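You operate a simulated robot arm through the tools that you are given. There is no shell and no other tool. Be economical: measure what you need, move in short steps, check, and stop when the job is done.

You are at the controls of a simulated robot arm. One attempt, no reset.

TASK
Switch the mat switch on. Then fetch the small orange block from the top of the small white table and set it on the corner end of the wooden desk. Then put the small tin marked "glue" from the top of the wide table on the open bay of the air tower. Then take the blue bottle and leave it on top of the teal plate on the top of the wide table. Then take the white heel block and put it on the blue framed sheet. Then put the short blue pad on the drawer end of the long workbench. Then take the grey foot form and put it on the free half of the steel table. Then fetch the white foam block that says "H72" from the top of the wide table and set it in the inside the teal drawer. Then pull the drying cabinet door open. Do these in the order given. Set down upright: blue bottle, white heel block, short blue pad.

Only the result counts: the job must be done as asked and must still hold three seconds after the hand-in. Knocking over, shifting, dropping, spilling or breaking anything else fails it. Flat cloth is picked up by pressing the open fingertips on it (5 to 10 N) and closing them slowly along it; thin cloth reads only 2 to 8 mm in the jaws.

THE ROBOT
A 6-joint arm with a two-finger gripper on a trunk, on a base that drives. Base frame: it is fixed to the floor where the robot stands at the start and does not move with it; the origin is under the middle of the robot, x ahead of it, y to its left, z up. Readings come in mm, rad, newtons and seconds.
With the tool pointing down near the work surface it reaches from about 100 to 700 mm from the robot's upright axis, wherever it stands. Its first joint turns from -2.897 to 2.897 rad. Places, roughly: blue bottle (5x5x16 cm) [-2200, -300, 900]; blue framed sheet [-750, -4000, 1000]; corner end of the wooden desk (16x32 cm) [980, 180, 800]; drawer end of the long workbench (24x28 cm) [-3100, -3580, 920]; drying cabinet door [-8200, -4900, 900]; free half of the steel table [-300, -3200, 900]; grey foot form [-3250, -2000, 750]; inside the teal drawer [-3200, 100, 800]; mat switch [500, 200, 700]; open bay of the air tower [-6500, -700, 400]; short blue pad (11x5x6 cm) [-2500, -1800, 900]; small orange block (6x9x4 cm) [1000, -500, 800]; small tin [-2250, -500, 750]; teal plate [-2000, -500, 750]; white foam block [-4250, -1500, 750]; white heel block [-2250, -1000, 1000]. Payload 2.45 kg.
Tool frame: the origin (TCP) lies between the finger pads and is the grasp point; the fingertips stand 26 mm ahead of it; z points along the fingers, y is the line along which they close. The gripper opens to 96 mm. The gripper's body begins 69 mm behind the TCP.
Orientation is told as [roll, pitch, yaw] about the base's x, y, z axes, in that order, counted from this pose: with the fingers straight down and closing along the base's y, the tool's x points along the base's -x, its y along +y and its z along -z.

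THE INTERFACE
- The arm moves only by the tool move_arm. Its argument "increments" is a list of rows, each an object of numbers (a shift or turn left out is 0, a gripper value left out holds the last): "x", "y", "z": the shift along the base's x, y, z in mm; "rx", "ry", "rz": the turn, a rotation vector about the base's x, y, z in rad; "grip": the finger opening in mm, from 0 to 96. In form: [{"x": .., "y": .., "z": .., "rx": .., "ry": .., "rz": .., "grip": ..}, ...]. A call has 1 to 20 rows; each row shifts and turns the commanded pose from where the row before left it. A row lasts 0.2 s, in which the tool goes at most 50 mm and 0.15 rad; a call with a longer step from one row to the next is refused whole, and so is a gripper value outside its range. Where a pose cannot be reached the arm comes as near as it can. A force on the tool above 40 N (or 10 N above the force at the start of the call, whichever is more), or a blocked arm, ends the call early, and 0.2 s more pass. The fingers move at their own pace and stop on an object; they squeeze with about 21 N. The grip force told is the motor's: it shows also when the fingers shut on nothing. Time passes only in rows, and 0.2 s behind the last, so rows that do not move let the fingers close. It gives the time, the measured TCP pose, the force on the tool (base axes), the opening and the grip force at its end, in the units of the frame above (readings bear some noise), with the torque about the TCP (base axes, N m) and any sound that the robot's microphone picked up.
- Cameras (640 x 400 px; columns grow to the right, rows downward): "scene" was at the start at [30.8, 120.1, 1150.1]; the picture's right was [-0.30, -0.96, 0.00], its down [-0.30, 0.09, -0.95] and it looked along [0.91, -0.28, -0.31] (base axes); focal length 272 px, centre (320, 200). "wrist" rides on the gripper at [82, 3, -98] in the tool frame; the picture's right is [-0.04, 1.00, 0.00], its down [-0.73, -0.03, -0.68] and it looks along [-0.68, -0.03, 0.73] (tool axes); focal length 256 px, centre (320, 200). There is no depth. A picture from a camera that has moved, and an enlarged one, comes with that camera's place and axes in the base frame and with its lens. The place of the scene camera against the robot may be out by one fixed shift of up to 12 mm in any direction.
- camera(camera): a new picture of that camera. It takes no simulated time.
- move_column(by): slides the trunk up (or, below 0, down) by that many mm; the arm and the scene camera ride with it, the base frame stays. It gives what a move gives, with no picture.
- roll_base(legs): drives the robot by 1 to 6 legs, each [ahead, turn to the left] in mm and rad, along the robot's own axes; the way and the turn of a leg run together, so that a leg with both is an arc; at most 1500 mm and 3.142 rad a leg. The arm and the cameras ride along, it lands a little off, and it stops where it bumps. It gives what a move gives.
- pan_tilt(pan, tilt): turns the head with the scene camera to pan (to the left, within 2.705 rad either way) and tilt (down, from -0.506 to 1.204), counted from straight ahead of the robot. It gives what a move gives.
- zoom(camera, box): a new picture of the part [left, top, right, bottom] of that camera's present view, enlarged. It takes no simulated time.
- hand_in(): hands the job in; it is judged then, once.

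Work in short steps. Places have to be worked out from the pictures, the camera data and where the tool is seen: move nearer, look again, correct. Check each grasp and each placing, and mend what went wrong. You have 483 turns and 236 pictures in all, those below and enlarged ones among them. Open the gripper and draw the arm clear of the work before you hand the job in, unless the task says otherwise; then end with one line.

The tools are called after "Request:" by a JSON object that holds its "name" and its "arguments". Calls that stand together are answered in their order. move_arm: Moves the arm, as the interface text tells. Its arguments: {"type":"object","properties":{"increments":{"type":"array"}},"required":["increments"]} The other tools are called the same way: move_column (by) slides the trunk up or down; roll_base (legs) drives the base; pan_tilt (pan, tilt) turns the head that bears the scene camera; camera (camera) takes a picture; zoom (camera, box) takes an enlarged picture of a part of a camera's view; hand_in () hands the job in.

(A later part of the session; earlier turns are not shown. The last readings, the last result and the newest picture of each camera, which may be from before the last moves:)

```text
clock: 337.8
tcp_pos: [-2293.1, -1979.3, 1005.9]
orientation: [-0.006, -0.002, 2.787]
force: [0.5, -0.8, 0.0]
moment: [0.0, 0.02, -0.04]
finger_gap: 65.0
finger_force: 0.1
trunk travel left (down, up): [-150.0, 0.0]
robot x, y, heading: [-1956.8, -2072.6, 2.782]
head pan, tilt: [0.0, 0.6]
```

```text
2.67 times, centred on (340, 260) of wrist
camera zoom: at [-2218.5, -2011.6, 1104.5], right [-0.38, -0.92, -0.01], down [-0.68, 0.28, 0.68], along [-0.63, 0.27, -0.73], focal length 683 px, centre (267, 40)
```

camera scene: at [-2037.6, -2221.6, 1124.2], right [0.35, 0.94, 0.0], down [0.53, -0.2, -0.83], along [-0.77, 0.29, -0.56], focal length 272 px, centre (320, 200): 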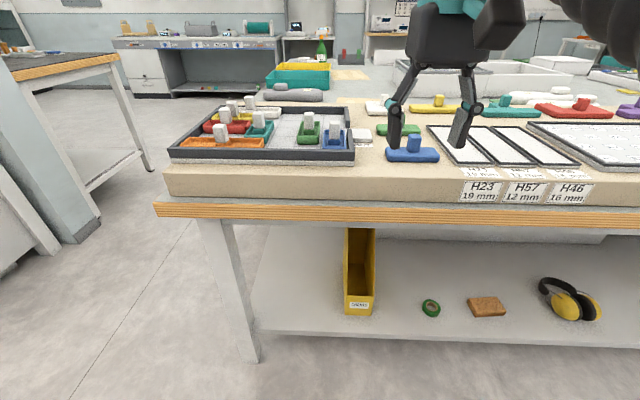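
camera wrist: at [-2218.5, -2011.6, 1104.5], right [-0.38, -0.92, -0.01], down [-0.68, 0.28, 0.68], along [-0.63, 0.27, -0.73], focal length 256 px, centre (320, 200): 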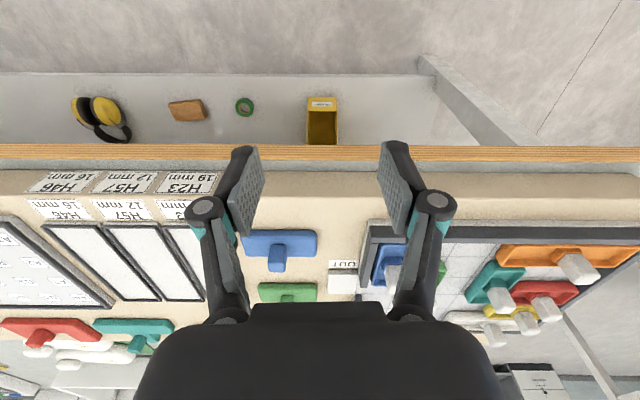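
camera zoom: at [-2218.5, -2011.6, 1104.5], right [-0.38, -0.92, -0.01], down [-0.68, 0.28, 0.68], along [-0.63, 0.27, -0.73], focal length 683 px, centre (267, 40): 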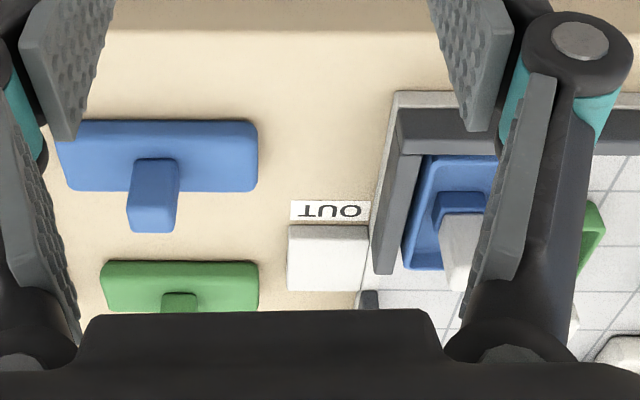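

The blue pad with a post on the board is the 11 cm one; post top ≈(-2455,-1852,925). I move above it and look.

Request:
{"name": "move_arm", "arguments": {"increments": [{"x": -32.4, "y": 25.4, "z": -4, "rz": -0.03}, {"x": -32.4, "y": 25.4, "z": -4}, {"x": -32.4, "y": 25.4, "z": -4}, {"x": -32.4, "y": 25.4, "z": -4}, {"x": -32.4, "y": 25.4, "z": -4}]}}

Request:
{"name": "camera", "arguments": {"camera": "wrist"}}

```text
clock: 339.0
tcp_pos: [-2454.2, -1852.6, 983.9]
orientation: [-0.007, -0.006, 2.757]
force: [-0.9, -0.8, 1.8]
moment: [0.04, 0.04, -0.01]
finger_gap: 65.1
finger_force: 0.1
trunk travel left (down, up): [-150.0, 0.0]
robot x, y, heading: [-1957.2, -2075.1, 2.779]
head pan, tilt: [0.0, 0.6]
```

```text
126 pictures are left
camera wrist: at [-2380.6, -1887.6, 1082.2], right [-0.41, -0.91, -0.01], down [-0.67, 0.3, 0.68], along [-0.62, 0.29, -0.73], focal length 256 px, centre (320, 200)
```

wrist: 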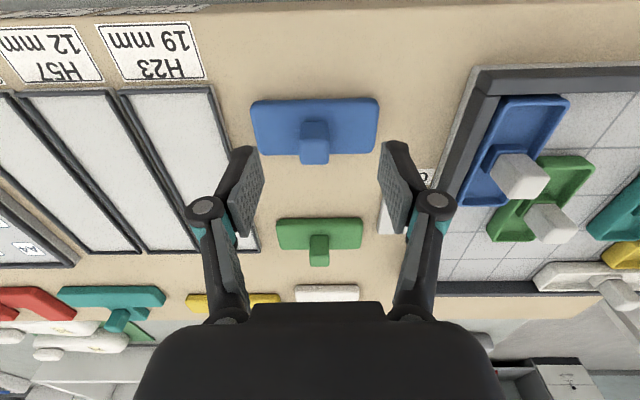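

Post centre at (-2468,-1841). Correct, descend to TCP z≈921 and close on the post.

Request:
{"name": "move_arm", "arguments": {"increments": [{"x": -13, "y": 11, "z": -10}, {"z": -25}, {"z": -20}, {"z": -6}, {"grip": 10}, {"grip": 10}, {"grip": 10}, {"grip": 10}]}}

Request:
{"name": "camera", "arguments": {"camera": "wrist"}}

```text
clock: 340.8
tcp_pos: [-2465.9, -1839.5, 926.5]
orientation: [-0.008, -0.002, 2.755]
force: [1.0, 0.4, 3.0]
moment: [-0.01, 0.01, -0.04]
finger_gap: 23.2
finger_force: 20.5
trunk travel left (down, up): [-150.0, 0.0]
robot x, y, heading: [-1959.0, -2070.6, 2.785]
head pan, tilt: [0.0, 0.6]
```

```text
125 pictures are left
camera wrist: at [-2393.7, -1874.4, 1023.9], right [-0.41, -0.91, -0.01], down [-0.67, 0.3, 0.68], along [-0.62, 0.28, -0.73], focal length 256 px, centre (320, 200)
```

wrist: 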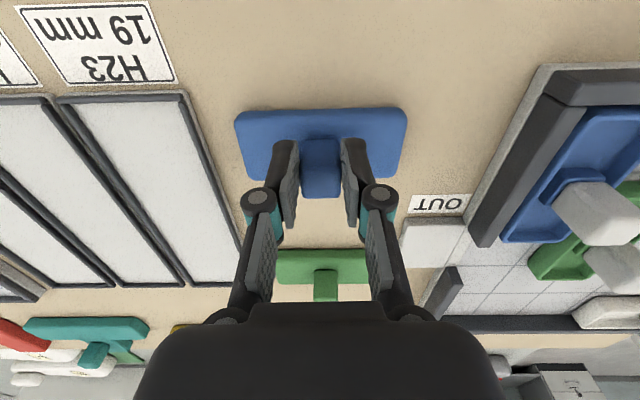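

Gripping the post at 23 mm. Lift and retract.

Request:
{"name": "move_arm", "arguments": {"increments": [{"z": 10}, {"z": 20}, {"z": 20}, {"x": 35, "y": -20, "z": 5}, {"x": 40, "y": -22, "z": 5}, {"x": 40, "y": -22, "z": 5}, {"x": 40, "y": -22, "z": 5}]}}

Request:
{"name": "camera", "arguments": {"camera": "wrist"}}

```text
clock: 342.4
tcp_pos: [-2311.3, -1926.3, 993.8]
orientation: [-0.007, -0.001, 2.757]
force: [-1.6, 0.8, -1.8]
moment: [-0.05, -0.06, -0.03]
finger_gap: 23.1
finger_force: 21.2
trunk travel left (down, up): [-150.0, 0.0]
robot x, y, heading: [-1957.2, -2073.1, 2.782]
head pan, tilt: [0.0, 0.6]
```

```text
124 pictures are left
camera wrist: at [-2238.4, -1960.5, 1092.1], right [-0.41, -0.91, -0.01], down [-0.67, 0.3, 0.68], along [-0.62, 0.28, -0.73], focal length 256 px, centre (320, 200)
```

wrist: 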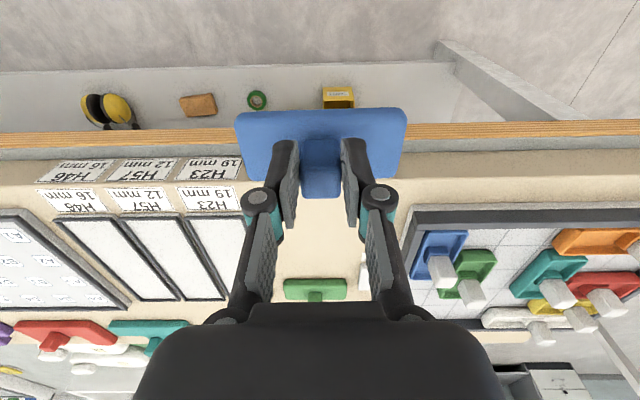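

Pad held. I back off and turn left to view the long workbench.

Request:
{"name": "roll_base", "arguments": {"legs": [[-280, 0], [0, 1.2]]}}

Request:
{"name": "pan_tilt", "arguments": {"pan": 0.1, "tilt": 0.35}}

Request:
{"name": "camera", "arguments": {"camera": "scene"}}

```text
clock: 347.4
tcp_pos: [-1965.5, -2443.6, 994.0]
orientation: [-0.007, -0.003, -2.35]
force: [-0.1, -0.5, -1.2]
moment: [0.01, -0.03, 0.01]
finger_gap: 22.7
finger_force: 20.9
trunk travel left (down, up): [-150.0, 0.0]
robot x, y, heading: [-1689.9, -2173.4, -2.319]
head pan, tilt: [0.0, 0.6]
```

```text
clock: 348.1
tcp_pos: [-1967.2, -2441.9, 993.9]
orientation: [-0.007, -0.001, -2.35]
force: [-0.5, 0.0, 0.0]
moment: [-0.01, 0.01, -0.03]
finger_gap: 23.3
finger_force: 20.9
trunk travel left (down, up): [-150.0, 0.0]
robot x, y, heading: [-1692.0, -2171.8, -2.321]
head pan, tilt: [0.099, 0.351]
```

```text
123 pictures are left
camera scene: at [-1592.3, -2320.8, 1146.9], right [-0.8, 0.61, 0.0], down [0.21, 0.27, -0.94], along [-0.57, -0.75, -0.34], focal length 272 px, centre (320, 200)
```

scene: 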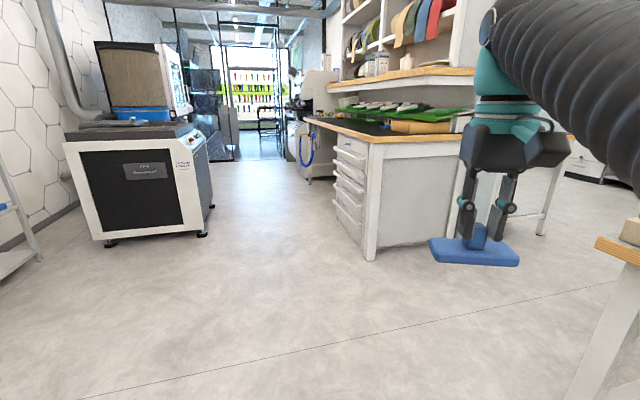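

Request:
{"name": "zoom", "arguments": {"camera": "scene", "box": [280, 60, 480, 185]}}

```text
3.20 times, centred on (380, 122) of scene
camera zoom: at [-1592.3, -2320.8, 1146.9], right [-0.8, 0.61, 0.0], down [0.21, 0.27, -0.94], along [-0.57, -0.75, -0.34], focal length 869 px, centre (128, 448)
```

zoom: 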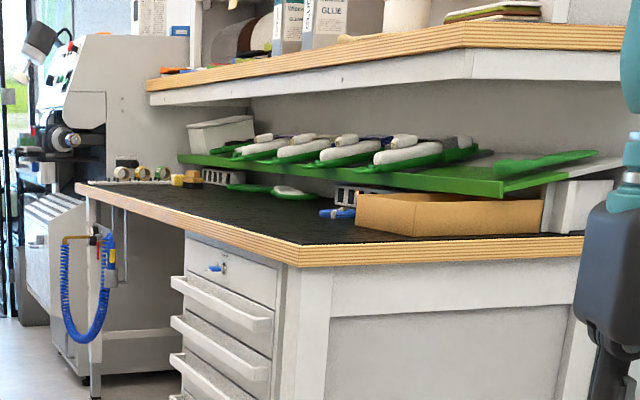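

The drawer end (near end of bench top, in front of the cardboard tray) is free; corner ≈(-2880,-3465). I drive to a stand in front of the drawers.

Request:
{"name": "roll_base", "arguments": {"legs": [[0, 0.283], [920, 0], [920, 0], [0, -1.488]]}}

Request:
{"name": "pan_tilt", "arguments": {"pan": 0.0, "tilt": 0.5}}

Request:
{"name": "camera", "arguments": {"camera": "scene"}}

Request:
{"name": "camera", "arguments": {"camera": "wrist"}}

```text
clock: 361.9
tcp_pos: [-2865.8, -3645.6, 993.5]
orientation: [-0.006, -0.002, 2.72]
force: [0.5, 0.4, -0.4]
moment: [0.0, 0.01, 0.03]
finger_gap: 23.0
finger_force: 21.3
trunk travel left (down, up): [-150.0, 0.0]
robot x, y, heading: [-2517.1, -3811.4, 2.745]
head pan, tilt: [0.099, 0.351]
```

```text
clock: 362.6
tcp_pos: [-2865.3, -3645.1, 994.0]
orientation: [-0.007, -0.002, 2.721]
force: [0.4, -0.6, -0.8]
moment: [-0.02, -0.01, -0.02]
finger_gap: 23.4
finger_force: 20.5
trunk travel left (down, up): [-150.0, 0.0]
robot x, y, heading: [-2515.6, -3807.1, 2.751]
head pan, tilt: [0.0, 0.499]
```

```text
121 pictures are left
camera scene: at [-2605.4, -3950.7, 1133.3], right [0.38, 0.92, 0.0], down [0.44, -0.18, -0.88], along [-0.81, 0.34, -0.48], focal length 272 px, centre (320, 200)
```

scene: 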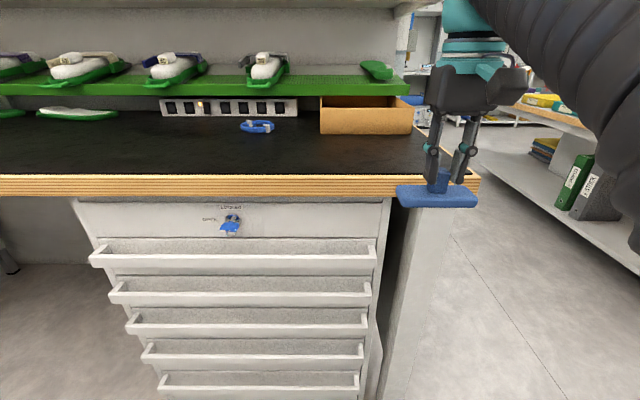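

```text
120 pictures are left
camera wrist: at [-2793.9, -3683.5, 1092.5], right [-0.45, -0.9, -0.01], down [-0.66, 0.32, 0.68], along [-0.61, 0.31, -0.73], focal length 256 px, centre (320, 200)
```

wrist: 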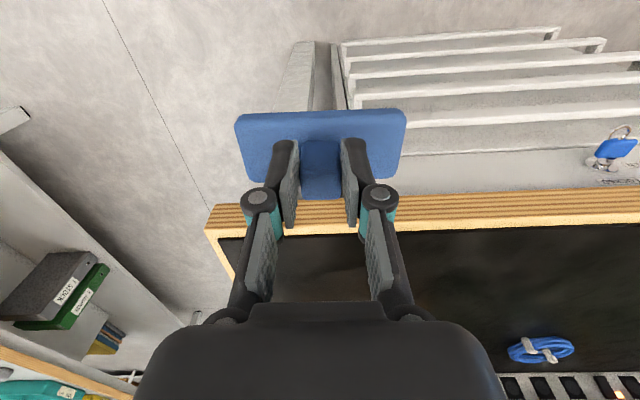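

Bench top ≈z 897, corner ≈(-2945,-3455). Target for the pad ≈(-3125,-3554). I go 150 mm closer.

Request:
{"name": "roll_base", "arguments": {"legs": [[150, 0]]}}

```text
clock: 364.0
tcp_pos: [-3005.4, -3588.0, 993.9]
orientation: [-0.007, -0.001, 2.724]
force: [-3.2, 0.7, 8.3]
moment: [-0.05, -0.04, 0.0]
finger_gap: 23.4
finger_force: 20.6
trunk travel left (down, up): [-150.0, 0.0]
robot x, y, heading: [-2655.1, -3750.4, 2.747]
head pan, tilt: [0.0, 0.499]
```

A small force shows on the tool; I check the pictures.

Request:
{"name": "camera", "arguments": {"camera": "scene"}}

Request:
{"name": "camera", "arguments": {"camera": "wrist"}}

```text
119 pictures are left
camera scene: at [-2744.7, -3893.0, 1133.3], right [0.38, 0.92, 0.0], down [0.44, -0.18, -0.88], along [-0.81, 0.34, -0.48], focal length 272 px, centre (320, 200)
```

scene: 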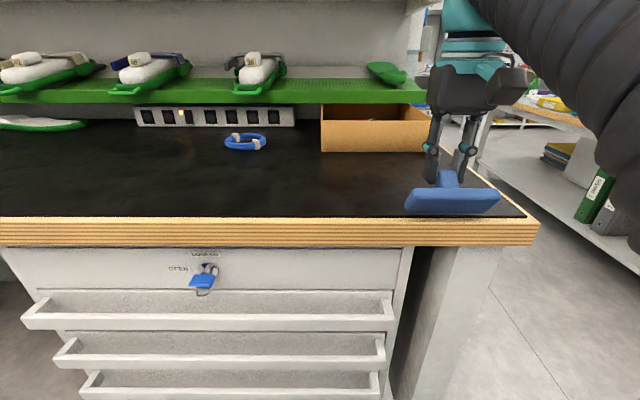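

```text
118 pictures are left
camera wrist: at [-2934.1, -3626.3, 1092.6], right [-0.44, -0.9, -0.01], down [-0.66, 0.32, 0.68], along [-0.61, 0.31, -0.73], focal length 256 px, centre (320, 200)
```

wrist: 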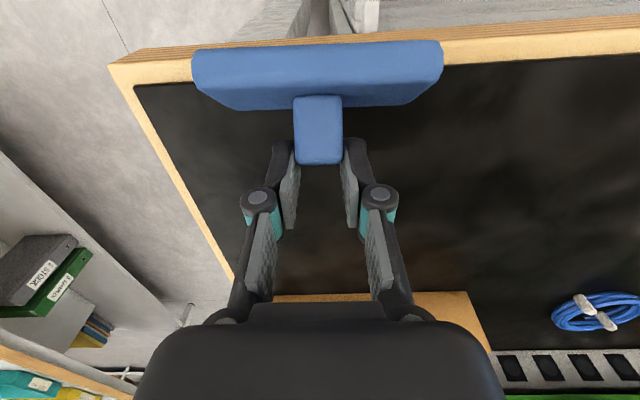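

The pad's bottom caught the bench edge (bench top is higher than I judged, ~930) and it swivelled in the grip. I raise it free and view its tilt.

Request:
{"name": "move_arm", "arguments": {"increments": [{"z": 8}, {"z": 8}]}}

Request:
{"name": "camera", "arguments": {"camera": "wrist"}}

Request:
{"name": "zoom", "arguments": {"camera": "scene", "box": [380, 100, 540, 250]}}

```text
clock: 364.6
tcp_pos: [-3007.1, -3589.2, 1009.4]
orientation: [-0.007, -0.002, 2.723]
force: [-0.2, 0.3, -0.2]
moment: [0.02, 0.01, 0.01]
finger_gap: 23.3
finger_force: 20.7
trunk travel left (down, up): [-150.0, 0.0]
robot x, y, heading: [-2653.7, -3749.0, 2.75]
head pan, tilt: [0.0, 0.499]
```

```text
117 pictures are left
camera wrist: at [-2934.3, -3626.4, 1108.5], right [-0.44, -0.9, -0.01], down [-0.66, 0.32, 0.68], along [-0.61, 0.31, -0.73], focal length 256 px, centre (320, 200)
```

wrist: 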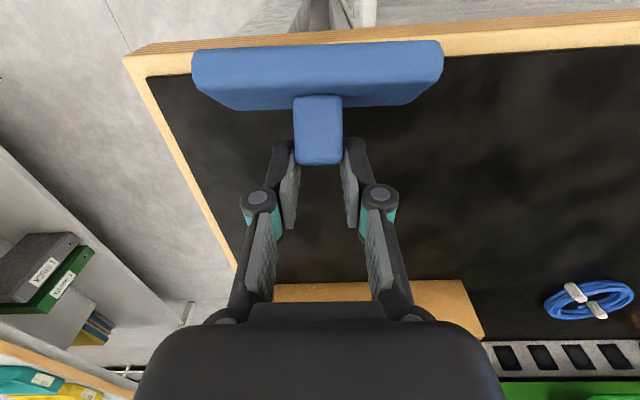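

```text
2.67 times, centred on (460, 175) of scene
camera zoom: at [-2744.8, -3893.0, 1133.2], right [0.38, 0.92, 0.0], down [0.44, -0.18, -0.88], along [-0.81, 0.34, -0.48], focal length 724 px, centre (-53, 267)
```

zoom: 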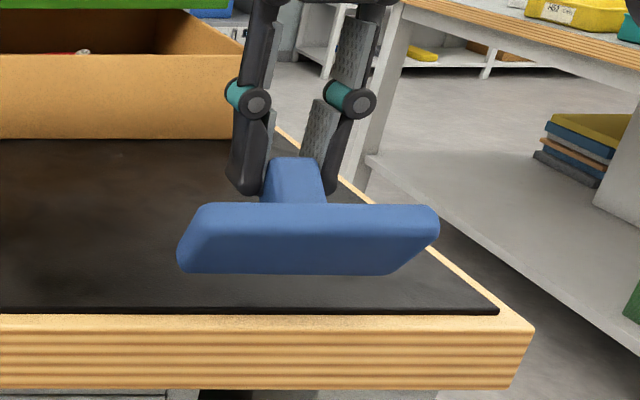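

The pad has swung ~45° about the finger line (base toward the robot). I tilt the tool 45° forward to bring the pad level again, then check.

Request:
{"name": "move_arm", "arguments": {"increments": [{"rx": 0.0498, "ry": 0.121}, {"rx": 0.0498, "ry": 0.121}, {"rx": 0.0498, "ry": 0.121}, {"rx": 0.0498, "ry": 0.121}, {"rx": 0.0498, "ry": 0.121}, {"rx": 0.0498, "ry": 0.121}]}}

Request:
{"name": "camera", "arguments": {"camera": "wrist"}}

Request:
{"name": "zoom", "arguments": {"camera": "scene", "box": [340, 80, 580, 260]}}

```text
clock: 366.0
tcp_pos: [-3006.8, -3588.9, 1009.3]
orientation: [0.023, -0.788, 2.71]
force: [-1.0, -0.4, -1.5]
moment: [0.0, 0.0, 0.01]
finger_gap: 23.3
finger_force: 21.3
trunk travel left (down, up): [-150.0, 0.0]
robot x, y, heading: [-2655.5, -3751.8, 2.752]
head pan, tilt: [0.0, 0.499]
```

```text
115 pictures are left
camera wrist: at [-2892.7, -3643.2, 1021.5], right [-0.43, -0.9, 0.04], down [-0.02, 0.06, 1.0], along [-0.9, 0.43, -0.04], focal length 256 px, centre (320, 200)
```

wrist: 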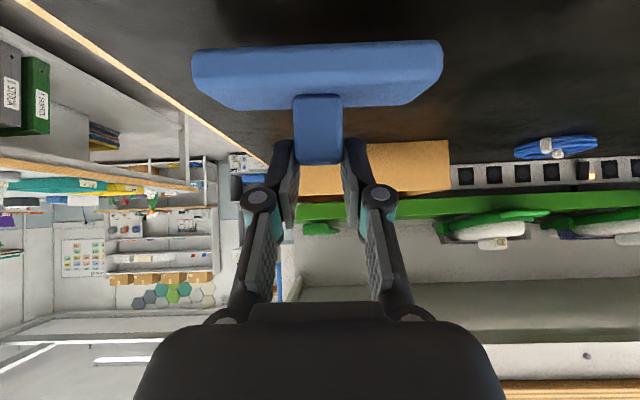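

```text
2.22 times, centred on (460, 170) of scene
camera zoom: at [-2745.0, -3892.9, 1133.3], right [0.38, 0.92, 0.0], down [0.44, -0.18, -0.88], along [-0.81, 0.34, -0.48], focal length 604 px, centre (9, 267)
```

zoom: 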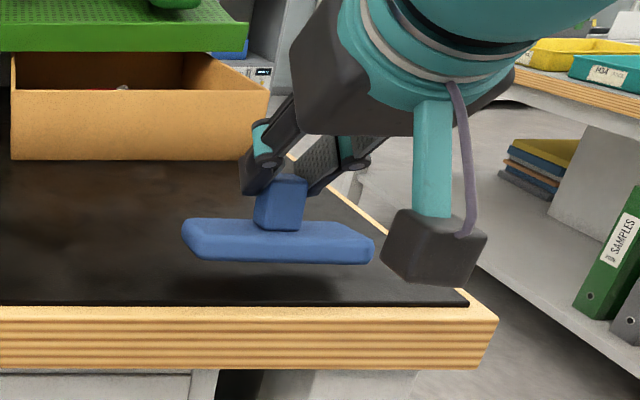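

Pad looks level now. I carry it inward over the target at this height.

Request:
{"name": "move_arm", "arguments": {"increments": [{"x": -37, "y": 11, "z": -2}, {"x": -37, "y": 11, "z": -2}, {"x": -37, "y": 10, "z": -2}]}}

Request:
{"name": "zoom", "arguments": {"camera": "scene", "box": [340, 60, 580, 240]}}

Request:
{"name": "camera", "arguments": {"camera": "wrist"}}

```text
clock: 366.8
tcp_pos: [-3116.6, -3556.9, 1004.8]
orientation: [0.021, -0.786, 2.712]
force: [0.9, 0.0, 0.0]
moment: [-0.02, 0.0, 0.0]
finger_gap: 23.1
finger_force: 21.0
trunk travel left (down, up): [-150.0, 0.0]
robot x, y, heading: [-2660.8, -3747.9, 2.75]
head pan, tilt: [0.0, 0.499]
```

```text
2.22 times, centred on (460, 150) of scene
camera zoom: at [-2744.3, -3893.2, 1133.3], right [0.38, 0.92, 0.0], down [0.44, -0.18, -0.88], along [-0.81, 0.34, -0.48], focal length 604 px, centre (9, 311)
```

zoom: 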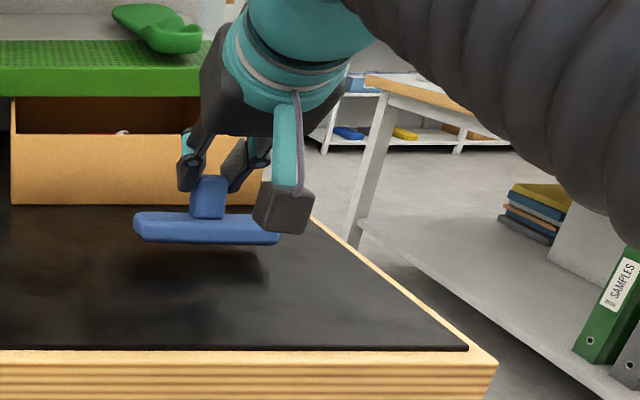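

```text
112 pictures are left
camera wrist: at [-3001.9, -3611.2, 1017.6], right [-0.43, -0.9, 0.04], down [-0.02, 0.06, 1.0], along [-0.9, 0.43, -0.04], focal length 256 px, centre (320, 200)
```

wrist: 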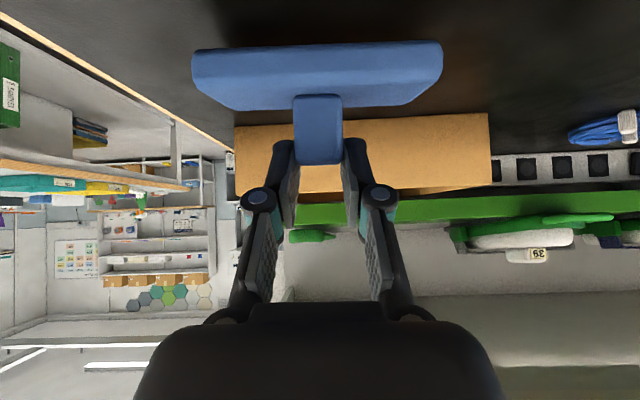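

Position good (≈147 mm from front edge, 137 mm from the end). Lower gently to contact.

Request:
{"name": "move_arm", "arguments": {"increments": [{"z": -6}, {"z": -4}, {"z": -3}, {"z": -2}, {"z": -2}, {"z": -2}, {"z": -2}, {"z": -2}]}}

```text
clock: 368.6
tcp_pos: [-3115.0, -3558.1, 980.7]
orientation: [0.021, -0.788, 2.711]
force: [-0.4, -4.4, 14.8]
moment: [0.22, 0.23, 0.07]
finger_gap: 23.1
finger_force: 21.2
trunk travel left (down, up): [-150.0, 0.0]
robot x, y, heading: [-2660.0, -3747.9, 2.751]
head pan, tilt: [0.0, 0.499]
```

Contact at z≈981 (bench ≈923). A slight further press to level it, then view.

Request:
{"name": "move_arm", "arguments": {"increments": [{"z": -1}, {"z": -1}]}}

Request:
{"name": "zoom", "arguments": {"camera": "scene", "box": [360, 90, 500, 200]}}

```text
clock: 369.2
tcp_pos: [-3115.5, -3556.0, 979.9]
orientation: [0.021, -0.788, 2.712]
force: [2.1, -2.8, 16.1]
moment: [0.27, 0.23, -0.01]
finger_gap: 23.5
finger_force: 20.9
trunk travel left (down, up): [-150.0, 0.0]
robot x, y, heading: [-2656.8, -3752.1, 2.75]
head pan, tilt: [0.0, 0.499]
```

```text
3.64 times, centred on (430, 145) of scene
camera zoom: at [-2744.2, -3893.5, 1133.3], right [0.38, 0.92, 0.0], down [0.44, -0.18, -0.88], along [-0.81, 0.34, -0.48], focal length 988 px, centre (-80, 400)
```

zoom: 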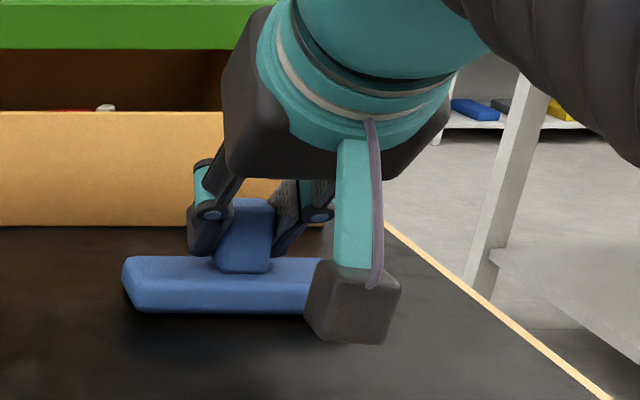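

Request:
{"name": "move_arm", "arguments": {"increments": [{"grip": 30}, {"grip": 45}, {"grip": 50}, {"x": 13, "y": -5.4, "z": 14}, {"x": 20, "y": -8, "z": 21}, {"x": 26, "y": -11, "z": 20}, {"x": 35, "y": -14}, {"x": 35, "y": -14}]}}

Request:
{"name": "camera", "arguments": {"camera": "wrist"}}

Request:
{"name": "camera", "arguments": {"camera": "scene"}}

```text
clock: 371.0
tcp_pos: [-2989.0, -3607.8, 1029.6]
orientation: [0.023, -0.786, 2.71]
force: [-0.3, 0.4, 0.5]
moment: [0.01, -0.06, 0.0]
finger_gap: 50.0
finger_force: 0.0
trunk travel left (down, up): [-150.0, 0.0]
robot x, y, heading: [-2658.5, -3750.3, 2.75]
head pan, tilt: [0.0, 0.499]
```

```text
110 pictures are left
camera wrist: at [-2874.4, -3663.6, 1043.1], right [-0.43, -0.9, 0.04], down [-0.02, 0.06, 1.0], along [-0.9, 0.43, -0.04], focal length 256 px, centre (320, 200)
```

wrist: 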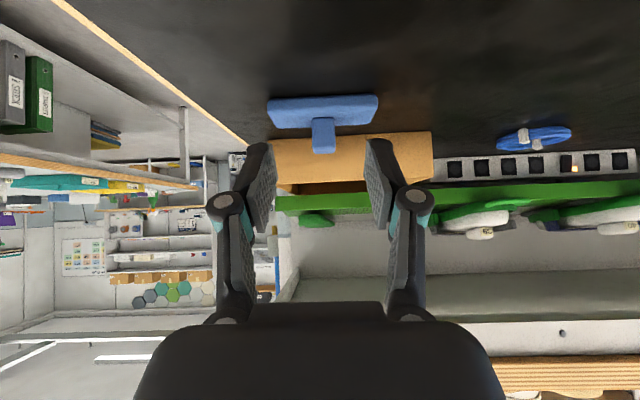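

```text
109 pictures are left
camera scene: at [-2745.2, -3892.9, 1133.3], right [0.38, 0.92, 0.0], down [0.44, -0.18, -0.88], along [-0.81, 0.34, -0.48], focal length 272 px, centre (320, 200)
```

scene: 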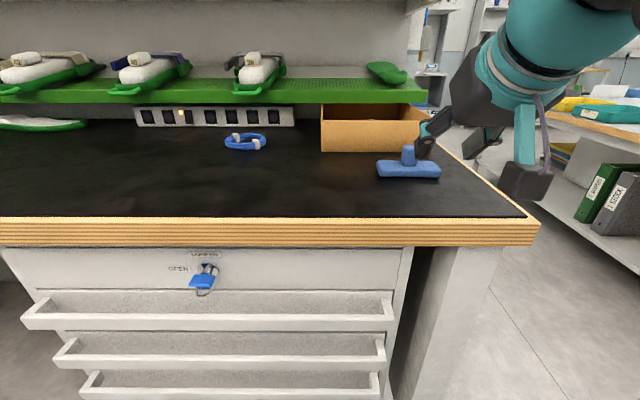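

Pad stands upright on the drawer end. Next the grey foot form on the wide table's left end. I back off, set the tool vertical, and drive into the lane between bench and table.

Request:
{"name": "roll_base", "arguments": {"legs": [[-220, 0]]}}

Request:
{"name": "move_arm", "arguments": {"increments": [{"z": -5, "rx": -0.0498, "ry": -0.121}, {"z": -5, "rx": -0.0498, "ry": -0.121}, {"z": -5, "rx": -0.0498, "ry": -0.121}, {"z": -5, "rx": -0.0498, "ry": -0.121}, {"rx": -0.0498, "ry": -0.121}, {"rx": -0.0498, "ry": -0.121}]}}

Request:
{"name": "roll_base", "arguments": {"legs": [[0, -1.136], [980, 0], [0, 1.143]]}}

Request:
{"name": "camera", "arguments": {"camera": "scene"}}

```text
clock: 372.7
tcp_pos: [-2784.8, -3693.0, 1030.8]
orientation: [0.022, -0.787, 2.712]
force: [-0.5, -0.6, -0.5]
moment: [-0.03, 0.01, 0.01]
finger_gap: 49.9
finger_force: 0.0
trunk travel left (down, up): [-150.0, 0.0]
robot x, y, heading: [-2450.9, -3834.2, 2.751]
head pan, tilt: [0.0, 0.499]
```

```text
clock: 374.1
tcp_pos: [-2783.9, -3694.5, 1011.3]
orientation: [-0.005, -0.001, 2.726]
force: [0.9, -0.9, 0.6]
moment: [0.05, 0.09, 0.05]
finger_gap: 50.0
finger_force: 0.1
trunk travel left (down, up): [-150.0, 0.0]
robot x, y, heading: [-2451.0, -3834.1, 2.749]
head pan, tilt: [0.0, 0.499]
```

```text
clock: 385.0
tcp_pos: [-2847.7, -2697.6, 1010.6]
orientation: [-0.004, -0.004, 2.742]
force: [-0.8, 0.5, -0.6]
moment: [0.04, 0.0, 0.02]
finger_gap: 50.0
finger_force: 0.0
trunk travel left (down, up): [-150.0, 0.0]
robot x, y, heading: [-2511.4, -2830.1, 2.766]
head pan, tilt: [0.0, 0.499]
```

```text
108 pictures are left
camera scene: at [-2600.0, -2976.2, 1133.3], right [0.36, 0.93, 0.0], down [0.45, -0.17, -0.88], along [-0.82, 0.32, -0.48], focal length 272 px, centre (320, 200)
```

scene: 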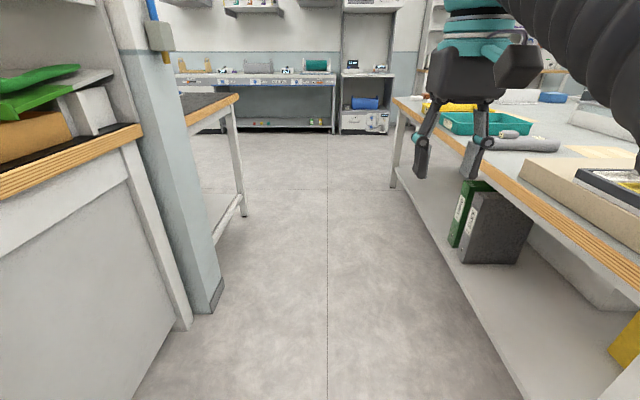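

Lane is free; the grey form ≈(-3272,-1872). I drive ahead 1000 mm and turn to face the table.

Request:
{"name": "roll_base", "arguments": {"legs": [[1000, 0], [0, -1.56]]}}

Request:
{"name": "pan_tilt", "arguments": {"pan": 0.0, "tilt": 0.6}}

Request:
{"name": "camera", "arguments": {"camera": "scene"}}

Request:
{"name": "camera", "arguments": {"camera": "wrist"}}

```text
clock: 394.1
tcp_pos: [-3331.4, -2126.1, 1010.9]
orientation: [-0.005, 0.0, 1.168]
force: [0.5, 0.4, -0.6]
moment: [0.03, 0.02, 0.02]
finger_gap: 50.0
finger_force: 0.0
trunk travel left (down, up): [-150.0, 0.0]
robot x, y, heading: [-3465.1, -2456.4, 1.197]
head pan, tilt: [0.0, 0.499]
```

```text
clock: 394.8
tcp_pos: [-3331.8, -2125.1, 1011.2]
orientation: [-0.005, -0.001, 1.169]
force: [0.3, -0.3, 0.1]
moment: [0.0, 0.01, 0.0]
finger_gap: 50.1
finger_force: 0.0
trunk travel left (down, up): [-150.0, 0.0]
robot x, y, heading: [-3465.8, -2456.4, 1.195]
head pan, tilt: [0.0, 0.6]
```

```text
107 pictures are left
camera scene: at [-3601.3, -2383.8, 1124.2], right [0.93, -0.37, 0.0], down [-0.21, -0.53, -0.83], along [0.3, 0.77, -0.56], focal length 272 px, centre (320, 200)
```

scene: 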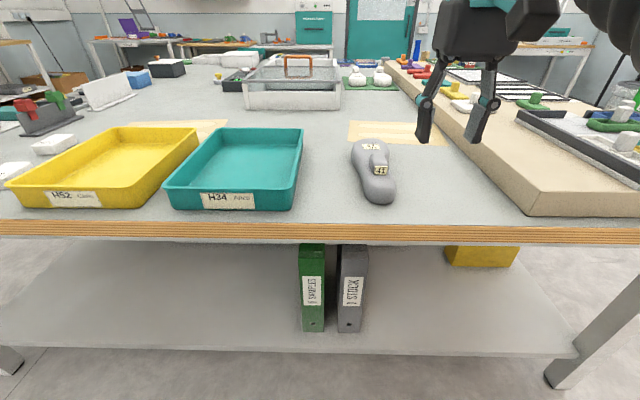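

```text
106 pictures are left
camera wrist: at [-3369.0, -2200.1, 1109.3], right [-0.9, 0.43, -0.01], down [0.31, 0.66, 0.68], along [0.3, 0.61, -0.73], focal length 256 px, centre (320, 200)
```

wrist: 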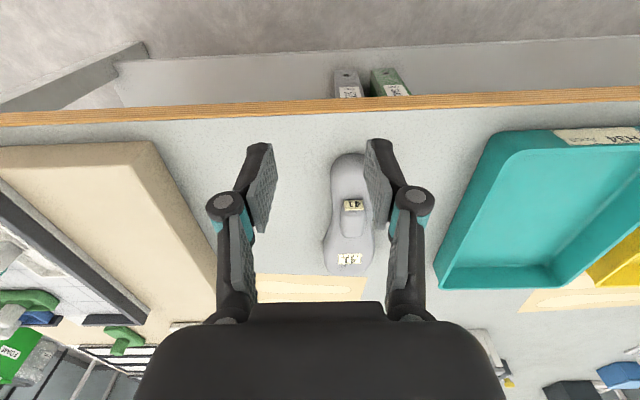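

Request:
{"name": "zoom", "arguments": {"camera": "scene", "box": [330, 120, 426, 220]}}

Request:
{"name": "zoom", "arguments": {"camera": "wrist", "box": [300, 130, 428, 290]}}

```text
4.00 times, centred on (378, 170) of scene
camera zoom: at [-3601.3, -2383.8, 1124.2], right [0.93, -0.37, 0.0], down [-0.21, -0.53, -0.83], along [0.3, 0.77, -0.56], focal length 1086 px, centre (88, 320)
```

zoom: 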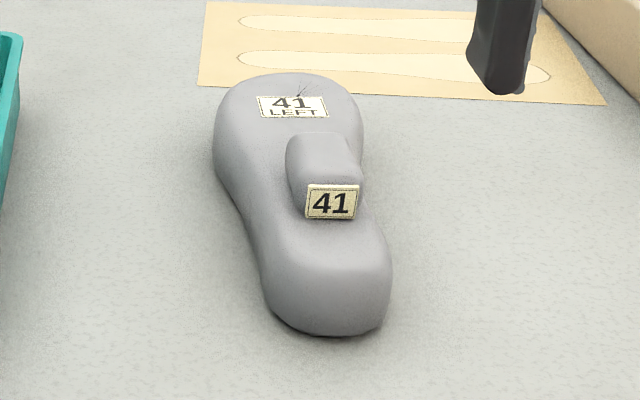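

```text
2.50 times, centred on (364, 210) of wrist
camera zoom: at [-3369.0, -2200.1, 1109.3], right [-0.9, 0.43, -0.01], down [0.31, 0.66, 0.68], along [0.3, 0.61, -0.73], focal length 640 px, centre (210, 175)
```

zoom: 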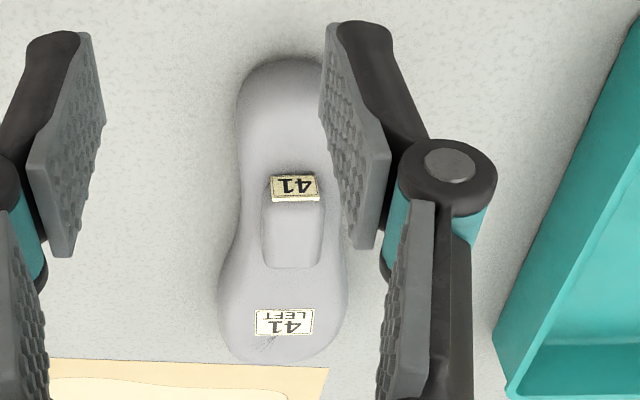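

Foot form axis ≈68.5°, knob centre ≈(-3298,-1954). I'll grip across its body just toe-side of the knob, near its centre of mass (≈(-3284,-1917)). Move above and look.

Request:
{"name": "move_arm", "arguments": {"increments": [{"x": 9.6, "y": 41.6, "z": -12, "rz": 0.028, "grip": 96}, {"x": 9.6, "y": 41.6, "z": -12}, {"x": 9.6, "y": 41.6, "z": -12}, {"x": 9.6, "y": 41.6, "z": -12}, {"x": 9.6, "y": 41.6, "z": -12}]}}

Request:
{"name": "camera", "arguments": {"camera": "wrist"}}

```text
clock: 396.0
tcp_pos: [-3283.4, -1916.7, 954.6]
orientation: [-0.004, -0.004, 1.198]
force: [0.2, -1.3, 1.3]
moment: [0.09, 0.01, -0.01]
finger_gap: 95.9
finger_force: 0.1
trunk travel left (down, up): [-150.0, 0.0]
robot x, y, heading: [-3468.9, -2458.8, 1.197]
head pan, tilt: [0.0, 0.6]
```

```text
103 pictures are left
camera wrist: at [-3318.2, -1992.7, 1052.0], right [-0.92, 0.4, 0.0], down [0.29, 0.67, 0.68], along [0.28, 0.62, -0.73], focal length 256 px, centre (320, 200)
```

wrist: 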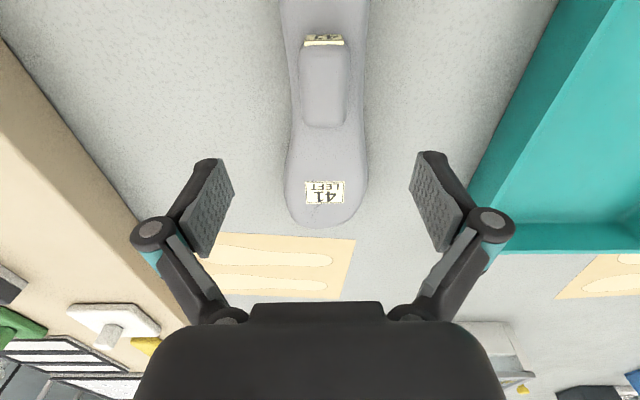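

I shift 26 mm toward the toe and 6 mm sideways, descend to TCP z≈838.

Request:
{"name": "move_arm", "arguments": {"increments": [{"x": 4, "y": 26, "z": -15}, {"z": -30}, {"z": -30}, {"z": -25}, {"z": -10}, {"z": -7}]}}

Request:
{"name": "camera", "arguments": {"camera": "wrist"}}

```text
clock: 397.4
tcp_pos: [-3280.6, -1891.7, 833.1]
orientation: [-0.003, -0.004, 1.198]
force: [0.4, -0.1, -0.1]
moment: [0.03, 0.0, -0.03]
finger_gap: 96.2
finger_force: 0.0
trunk travel left (down, up): [-150.0, 0.0]
robot x, y, heading: [-3465.0, -2457.1, 1.196]
head pan, tilt: [0.0, 0.6]
```

```text
102 pictures are left
camera wrist: at [-3314.1, -1967.4, 932.6], right [-0.92, 0.4, -0.01], down [0.29, 0.67, 0.68], along [0.28, 0.62, -0.73], focal length 256 px, centre (320, 200)
```

wrist: 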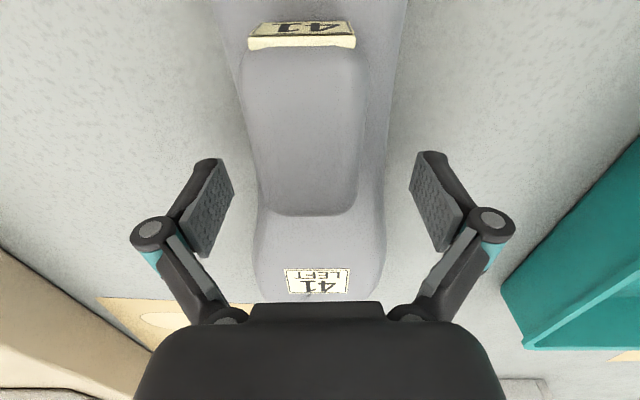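

Centred. Close.

Request:
{"name": "move_arm", "arguments": {"increments": [{"grip": 40}, {"grip": 40}, {"grip": 40}, {"z": 8}, {"z": 15}, {"z": 20}]}}

Request:
{"name": "camera", "arguments": {"camera": "wrist"}}

Request:
{"name": "zoom", "arguments": {"camera": "scene", "box": [300, 60, 500, 220]}}

```text
clock: 398.8
tcp_pos: [-3280.9, -1891.1, 878.0]
orientation: [-0.006, -0.002, 1.196]
force: [0.0, 0.0, -1.2]
moment: [-0.05, 0.02, 0.01]
finger_gap: 70.4
finger_force: 21.2
trunk travel left (down, up): [-150.0, 0.0]
robot x, y, heading: [-3462.9, -2458.0, 1.191]
head pan, tilt: [0.0, 0.6]
```

```text
101 pictures are left
camera wrist: at [-3314.8, -1967.0, 976.6], right [-0.92, 0.4, -0.01], down [0.29, 0.67, 0.68], along [0.28, 0.62, -0.73], focal length 256 px, centre (320, 200)
```

wrist: 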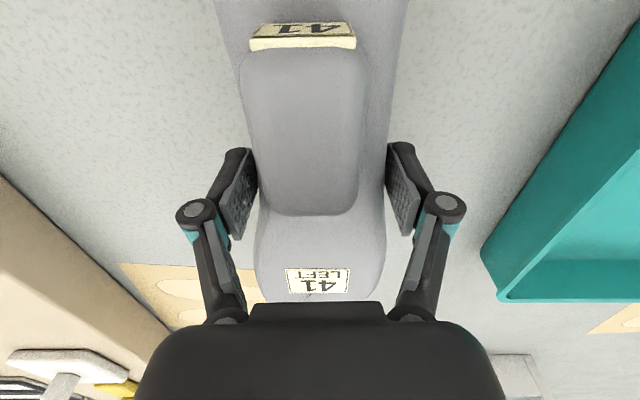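

```text
2.50 times, centred on (400, 140) of scene
camera zoom: at [-3601.2, -2383.6, 1124.2], right [0.93, -0.37, 0.0], down [-0.21, -0.53, -0.82], along [0.3, 0.77, -0.57], focal length 679 px, centre (120, 350)
```

zoom: 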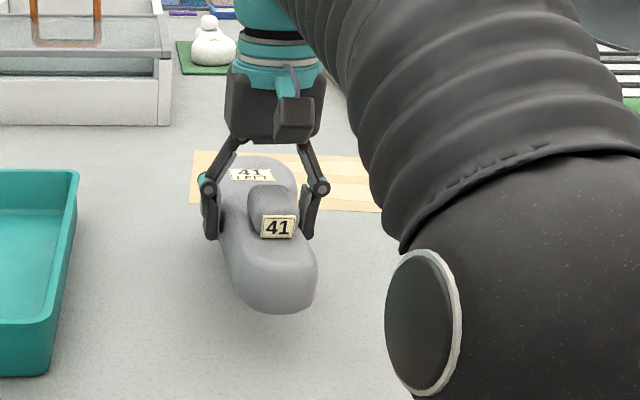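

Form held level. Retract to a carrying pose.

Request:
{"name": "move_arm", "arguments": {"increments": [{"z": 30}, {"x": -13.5, "y": -42, "z": 15}, {"x": -13.5, "y": -42, "z": 15}, {"x": -13.5, "y": -42, "z": 20}, {"x": -13.5, "y": -42, "z": 20}, {"z": 12}]}}

Request:
{"name": "roll_base", "arguments": {"legs": [[-150, 0], [0, -1.455], [1160, 0], [0, 0.284]]}}

```text
clock: 400.2
tcp_pos: [-3334.7, -2061.6, 989.6]
orientation: [-0.006, -0.005, 1.196]
force: [0.6, 0.3, -2.4]
moment: [-0.04, -0.01, 0.02]
finger_gap: 70.6
finger_force: 21.6
trunk travel left (down, up): [-150.0, 0.0]
robot x, y, heading: [-3468.5, -2457.9, 1.192]
head pan, tilt: [0.0, 0.6]
```

```text
clock: 411.5
tcp_pos: [-2006.4, -2894.6, 989.8]
orientation: [-0.005, -0.005, 0.005]
force: [-0.1, -0.3, -1.2]
moment: [-0.01, 0.02, 0.0]
finger_gap: 70.4
finger_force: 20.8
trunk travel left (down, up): [-150.0, 0.0]
robot x, y, heading: [-2425.4, -2918.4, 0.013]
head pan, tilt: [0.0, 0.6]
```

Request:
{"name": "roll_base", "arguments": {"legs": [[1150, 0], [0, -0.4]]}}

Request:
{"name": "pan_tilt", "arguments": {"pan": 0.1, "tilt": 0.45}}

Request:
{"name": "camera", "arguments": {"camera": "scene"}}

```text
clock: 418.5
tcp_pos: [-899.4, -3064.6, 988.7]
orientation: [-0.005, -0.004, -0.411]
force: [0.2, -0.1, -1.9]
moment: [0.04, 0.02, -0.02]
finger_gap: 70.0
finger_force: 20.5
trunk travel left (down, up): [-150.0, 0.0]
robot x, y, heading: [-1293.3, -2918.7, -0.413]
head pan, tilt: [0.0, 0.6]
```

```text
clock: 419.2
tcp_pos: [-899.6, -3065.5, 988.7]
orientation: [-0.006, -0.004, -0.409]
force: [0.2, 0.3, -2.3]
moment: [0.03, 0.0, 0.0]
finger_gap: 70.3
finger_force: 21.2
trunk travel left (down, up): [-150.0, 0.0]
robot x, y, heading: [-1295.3, -2915.9, -0.411]
head pan, tilt: [0.099, 0.45]
```

```text
99 pictures are left
camera scene: at [-1194.9, -2787.9, 1137.7], right [-0.31, -0.95, 0.0], down [-0.41, 0.13, -0.9], along [0.86, -0.28, -0.44], focal length 272 px, centre (320, 200)
```

scene: 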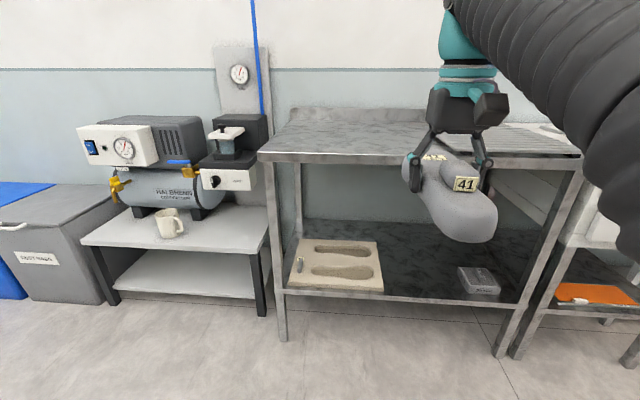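

The free half is the left half of the steel table. I shift left with a small dog-leg and approach.

Request:
{"name": "roll_base", "arguments": {"legs": [[0, 0.4], [270, 0], [0, -0.38]]}}

Request:
{"name": "camera", "arguments": {"camera": "scene"}}

Request:
{"name": "camera", "arguments": {"camera": "wrist"}}

```text
clock: 423.5
tcp_pos: [-627.3, -3057.9, 989.4]
orientation: [-0.004, -0.004, -0.389]
force: [-0.2, 0.0, -2.8]
moment: [0.06, -0.01, 0.02]
finger_gap: 69.7
finger_force: 20.7
trunk travel left (down, up): [-150.0, 0.0]
robot x, y, heading: [-1021.8, -2919.8, -0.388]
head pan, tilt: [0.099, 0.45]
```

```text
98 pictures are left
camera scene: at [-929.1, -2788.4, 1137.7], right [-0.28, -0.96, 0.0], down [-0.42, 0.12, -0.9], along [0.86, -0.26, -0.44], focal length 272 px, centre (320, 200)
```

scene: 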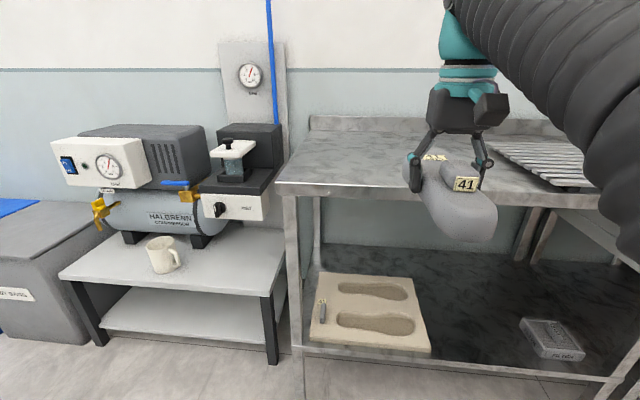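

```text
97 pictures are left
camera wrist: at [-703.3, -3024.6, 1087.6], right [0.42, 0.91, -0.01], down [0.67, -0.3, 0.68], along [0.62, -0.29, -0.73], focal length 256 px, centre (320, 200)
```

wrist: 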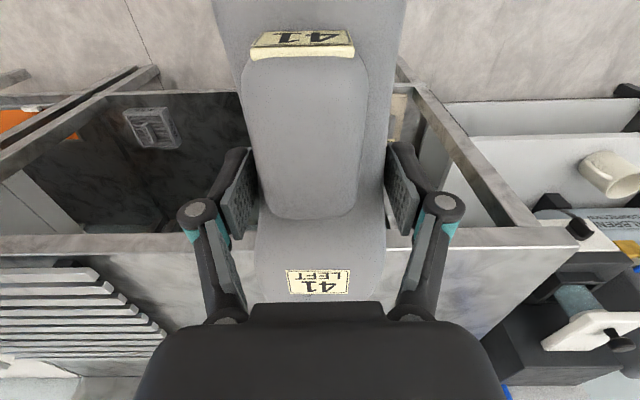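

Steel top ≈z 903, left-front corner ≈(-364,-2856). Target for the form centre ≈(-274,-3140). Ahead 210 mm.

Request:
{"name": "roll_base", "arguments": {"legs": [[210, 0]]}}

```text
clock: 425.1
tcp_pos: [-434.1, -3136.1, 987.9]
orientation: [-0.006, -0.003, -0.389]
force: [-0.9, -1.2, -1.9]
moment: [0.05, 0.06, 0.02]
finger_gap: 69.9
finger_force: 21.2
trunk travel left (down, up): [-150.0, 0.0]
robot x, y, heading: [-829.3, -3000.4, -0.388]
head pan, tilt: [0.099, 0.45]
```

Request:
{"name": "move_arm", "arguments": {"increments": [{"x": 40, "y": -1, "z": -4}, {"x": 40, "y": -1, "z": -4}, {"x": 40, "y": -1, "z": -4}, {"x": 40, "y": -1, "z": -6}]}}

Request:
{"name": "camera", "arguments": {"camera": "scene"}}

Request:
{"name": "camera", "arguments": {"camera": "wrist"}}

```text
clock: 426.1
tcp_pos: [-274.2, -3142.8, 969.8]
orientation: [-0.004, -0.007, -0.387]
force: [-0.7, 0.5, -0.7]
moment: [0.01, -0.05, -0.01]
finger_gap: 70.3
finger_force: 20.8
trunk travel left (down, up): [-150.0, 0.0]
robot x, y, heading: [-828.4, -3001.7, -0.382]
head pan, tilt: [0.099, 0.45]
```

```text
96 pictures are left
camera scene: at [-735.6, -2867.4, 1137.8], right [-0.28, -0.96, 0.0], down [-0.42, 0.12, -0.9], along [0.86, -0.26, -0.43], focal length 272 px, centre (320, 200)
```

scene: 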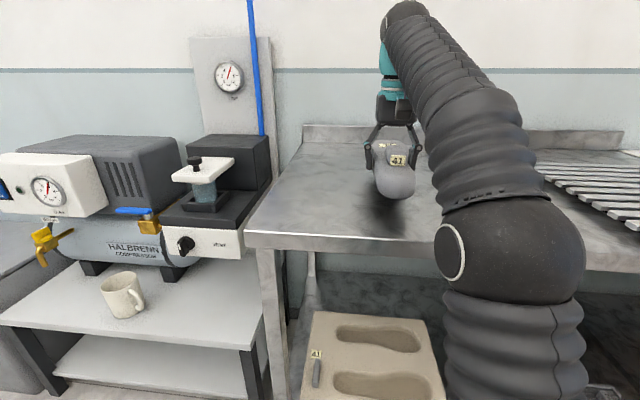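

```text
95 pictures are left
camera wrist: at [-349.5, -3108.1, 1068.2], right [0.41, 0.91, 0.0], down [0.67, -0.3, 0.68], along [0.62, -0.29, -0.73], focal length 256 px, centre (320, 200)
```

wrist: 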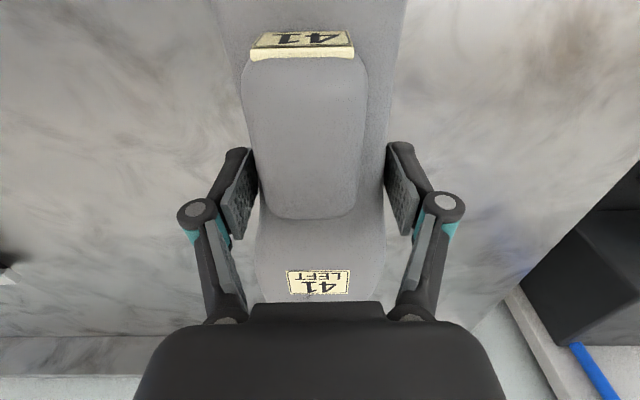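

Well placed over the free half. Lower to contact.

Request:
{"name": "move_arm", "arguments": {"increments": [{"z": -15}, {"z": -8}, {"z": -3}, {"z": -2}, {"z": -2}, {"z": -2}, {"z": -2}]}}

```text
clock: 427.7
tcp_pos: [-272.6, -3142.1, 936.5]
orientation: [-0.005, -0.001, -0.388]
force: [-0.4, -0.4, -2.2]
moment: [0.05, 0.03, 0.01]
finger_gap: 69.8
finger_force: 20.9
trunk travel left (down, up): [-150.0, 0.0]
robot x, y, heading: [-828.1, -2997.9, -0.389]
head pan, tilt: [0.099, 0.45]
```

Request:
{"name": "move_arm", "arguments": {"increments": [{"z": -2}, {"z": -2}, {"z": -2}, {"z": -1.5}, {"z": -1.5}, {"z": -1.5}]}}

```text
clock: 429.1
tcp_pos: [-274.6, -3141.7, 925.7]
orientation: [-0.006, -0.006, -0.387]
force: [-5.0, -0.8, 14.0]
moment: [-0.14, -0.09, -0.07]
finger_gap: 69.8
finger_force: 21.4
trunk travel left (down, up): [-150.0, 0.0]
robot x, y, heading: [-827.4, -2998.3, -0.389]
head pan, tilt: [0.099, 0.45]
```

Contact. Release and rise.

Request:
{"name": "move_arm", "arguments": {"increments": [{"z": 0.5, "grip": 80}, {"grip": 96}, {"grip": 96}, {"z": 25}, {"z": 30}, {"z": 10, "x": -20, "y": 8}, {"x": -40, "y": 16}, {"x": -40, "y": 16}, {"x": -40, "y": 16}, {"x": -40, "y": 16}]}}

Request:
{"name": "camera", "arguments": {"camera": "scene"}}

Request:
{"name": "camera", "arguments": {"camera": "wrist"}}

```text
clock: 431.3
tcp_pos: [-455.2, -3071.2, 983.1]
orientation: [-0.005, -0.003, -0.388]
force: [0.3, -0.5, -0.2]
moment: [0.04, 0.09, -0.03]
finger_gap: 96.1
finger_force: 0.1
out of reach, approached as far as the arm can: row 5
trunk travel left (down, up): [-150.0, 0.0]
robot x, y, heading: [-826.2, -3000.8, -0.388]
head pan, tilt: [0.099, 0.45]
```

```text
94 pictures are left
camera scene: at [-734.6, -2867.6, 1137.7], right [-0.28, -0.96, 0.0], down [-0.42, 0.12, -0.9], along [0.86, -0.26, -0.44], focal length 272 px, centre (320, 200)
```

scene: 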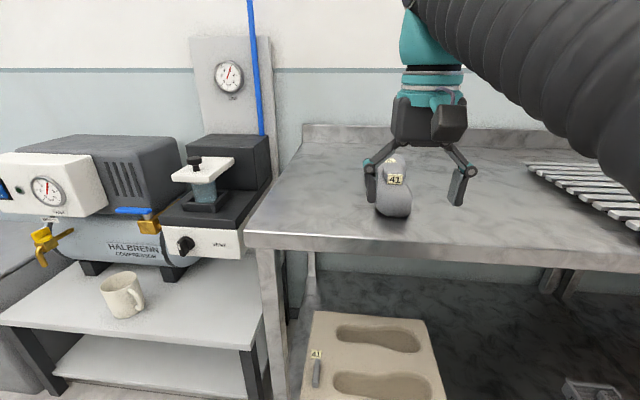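

```text
93 pictures are left
camera wrist: at [-530.5, -3036.7, 1081.4], right [0.41, 0.91, -0.01], down [0.67, -0.3, 0.68], along [0.62, -0.29, -0.73], focal length 256 px, centre (320, 200)
```

wrist: 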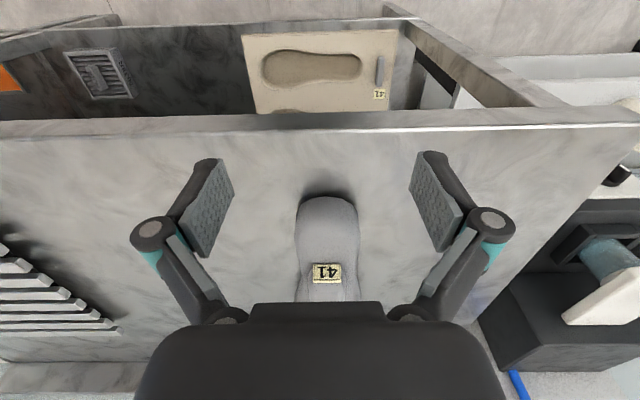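

Foot form placed. Next the H72 foam block: back off and drive back into the lane, to the far part of the table's left end.

Request:
{"name": "roll_base", "arguments": {"legs": [[-300, 0], [0, -2.74], [1300, 0], [0, -0.38], [1070, 0]]}}

Request:
{"name": "pan_tilt", "arguments": {"pan": -0.5, "tilt": 0.4}}

Request:
{"name": "camera", "arguments": {"camera": "scene"}}

```text
clock: 452.5
tcp_pos: [-3817.5, -2399.8, 984.0]
orientation: [-0.005, -0.003, 2.758]
force: [0.7, -0.3, -0.1]
moment: [-0.03, 0.02, -0.01]
finger_gap: 96.0
finger_force: 0.0
trunk travel left (down, up): [-150.0, 0.0]
robot x, y, heading: [-3446.7, -2471.8, 2.756]
head pan, tilt: [0.099, 0.45]
```

```text
clock: 453.5
tcp_pos: [-3817.6, -2400.6, 983.0]
orientation: [-0.005, -0.003, 2.756]
force: [-0.3, 0.6, 0.7]
moment: [-0.03, -0.02, 0.01]
finger_gap: 96.3
finger_force: 0.1
trunk travel left (down, up): [-150.0, 0.0]
robot x, y, heading: [-3446.9, -2468.5, 2.757]
head pan, tilt: [-0.499, 0.4]
```

```text
92 pictures are left
camera scene: at [-3504.8, -2575.7, 1142.4], right [0.77, 0.64, 0.0], down [0.25, -0.3, -0.92], along [-0.59, 0.71, -0.39], focal length 272 px, centre (320, 200)
```

scene: 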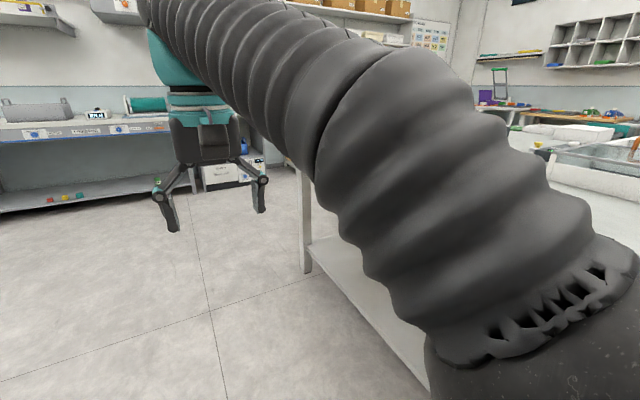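

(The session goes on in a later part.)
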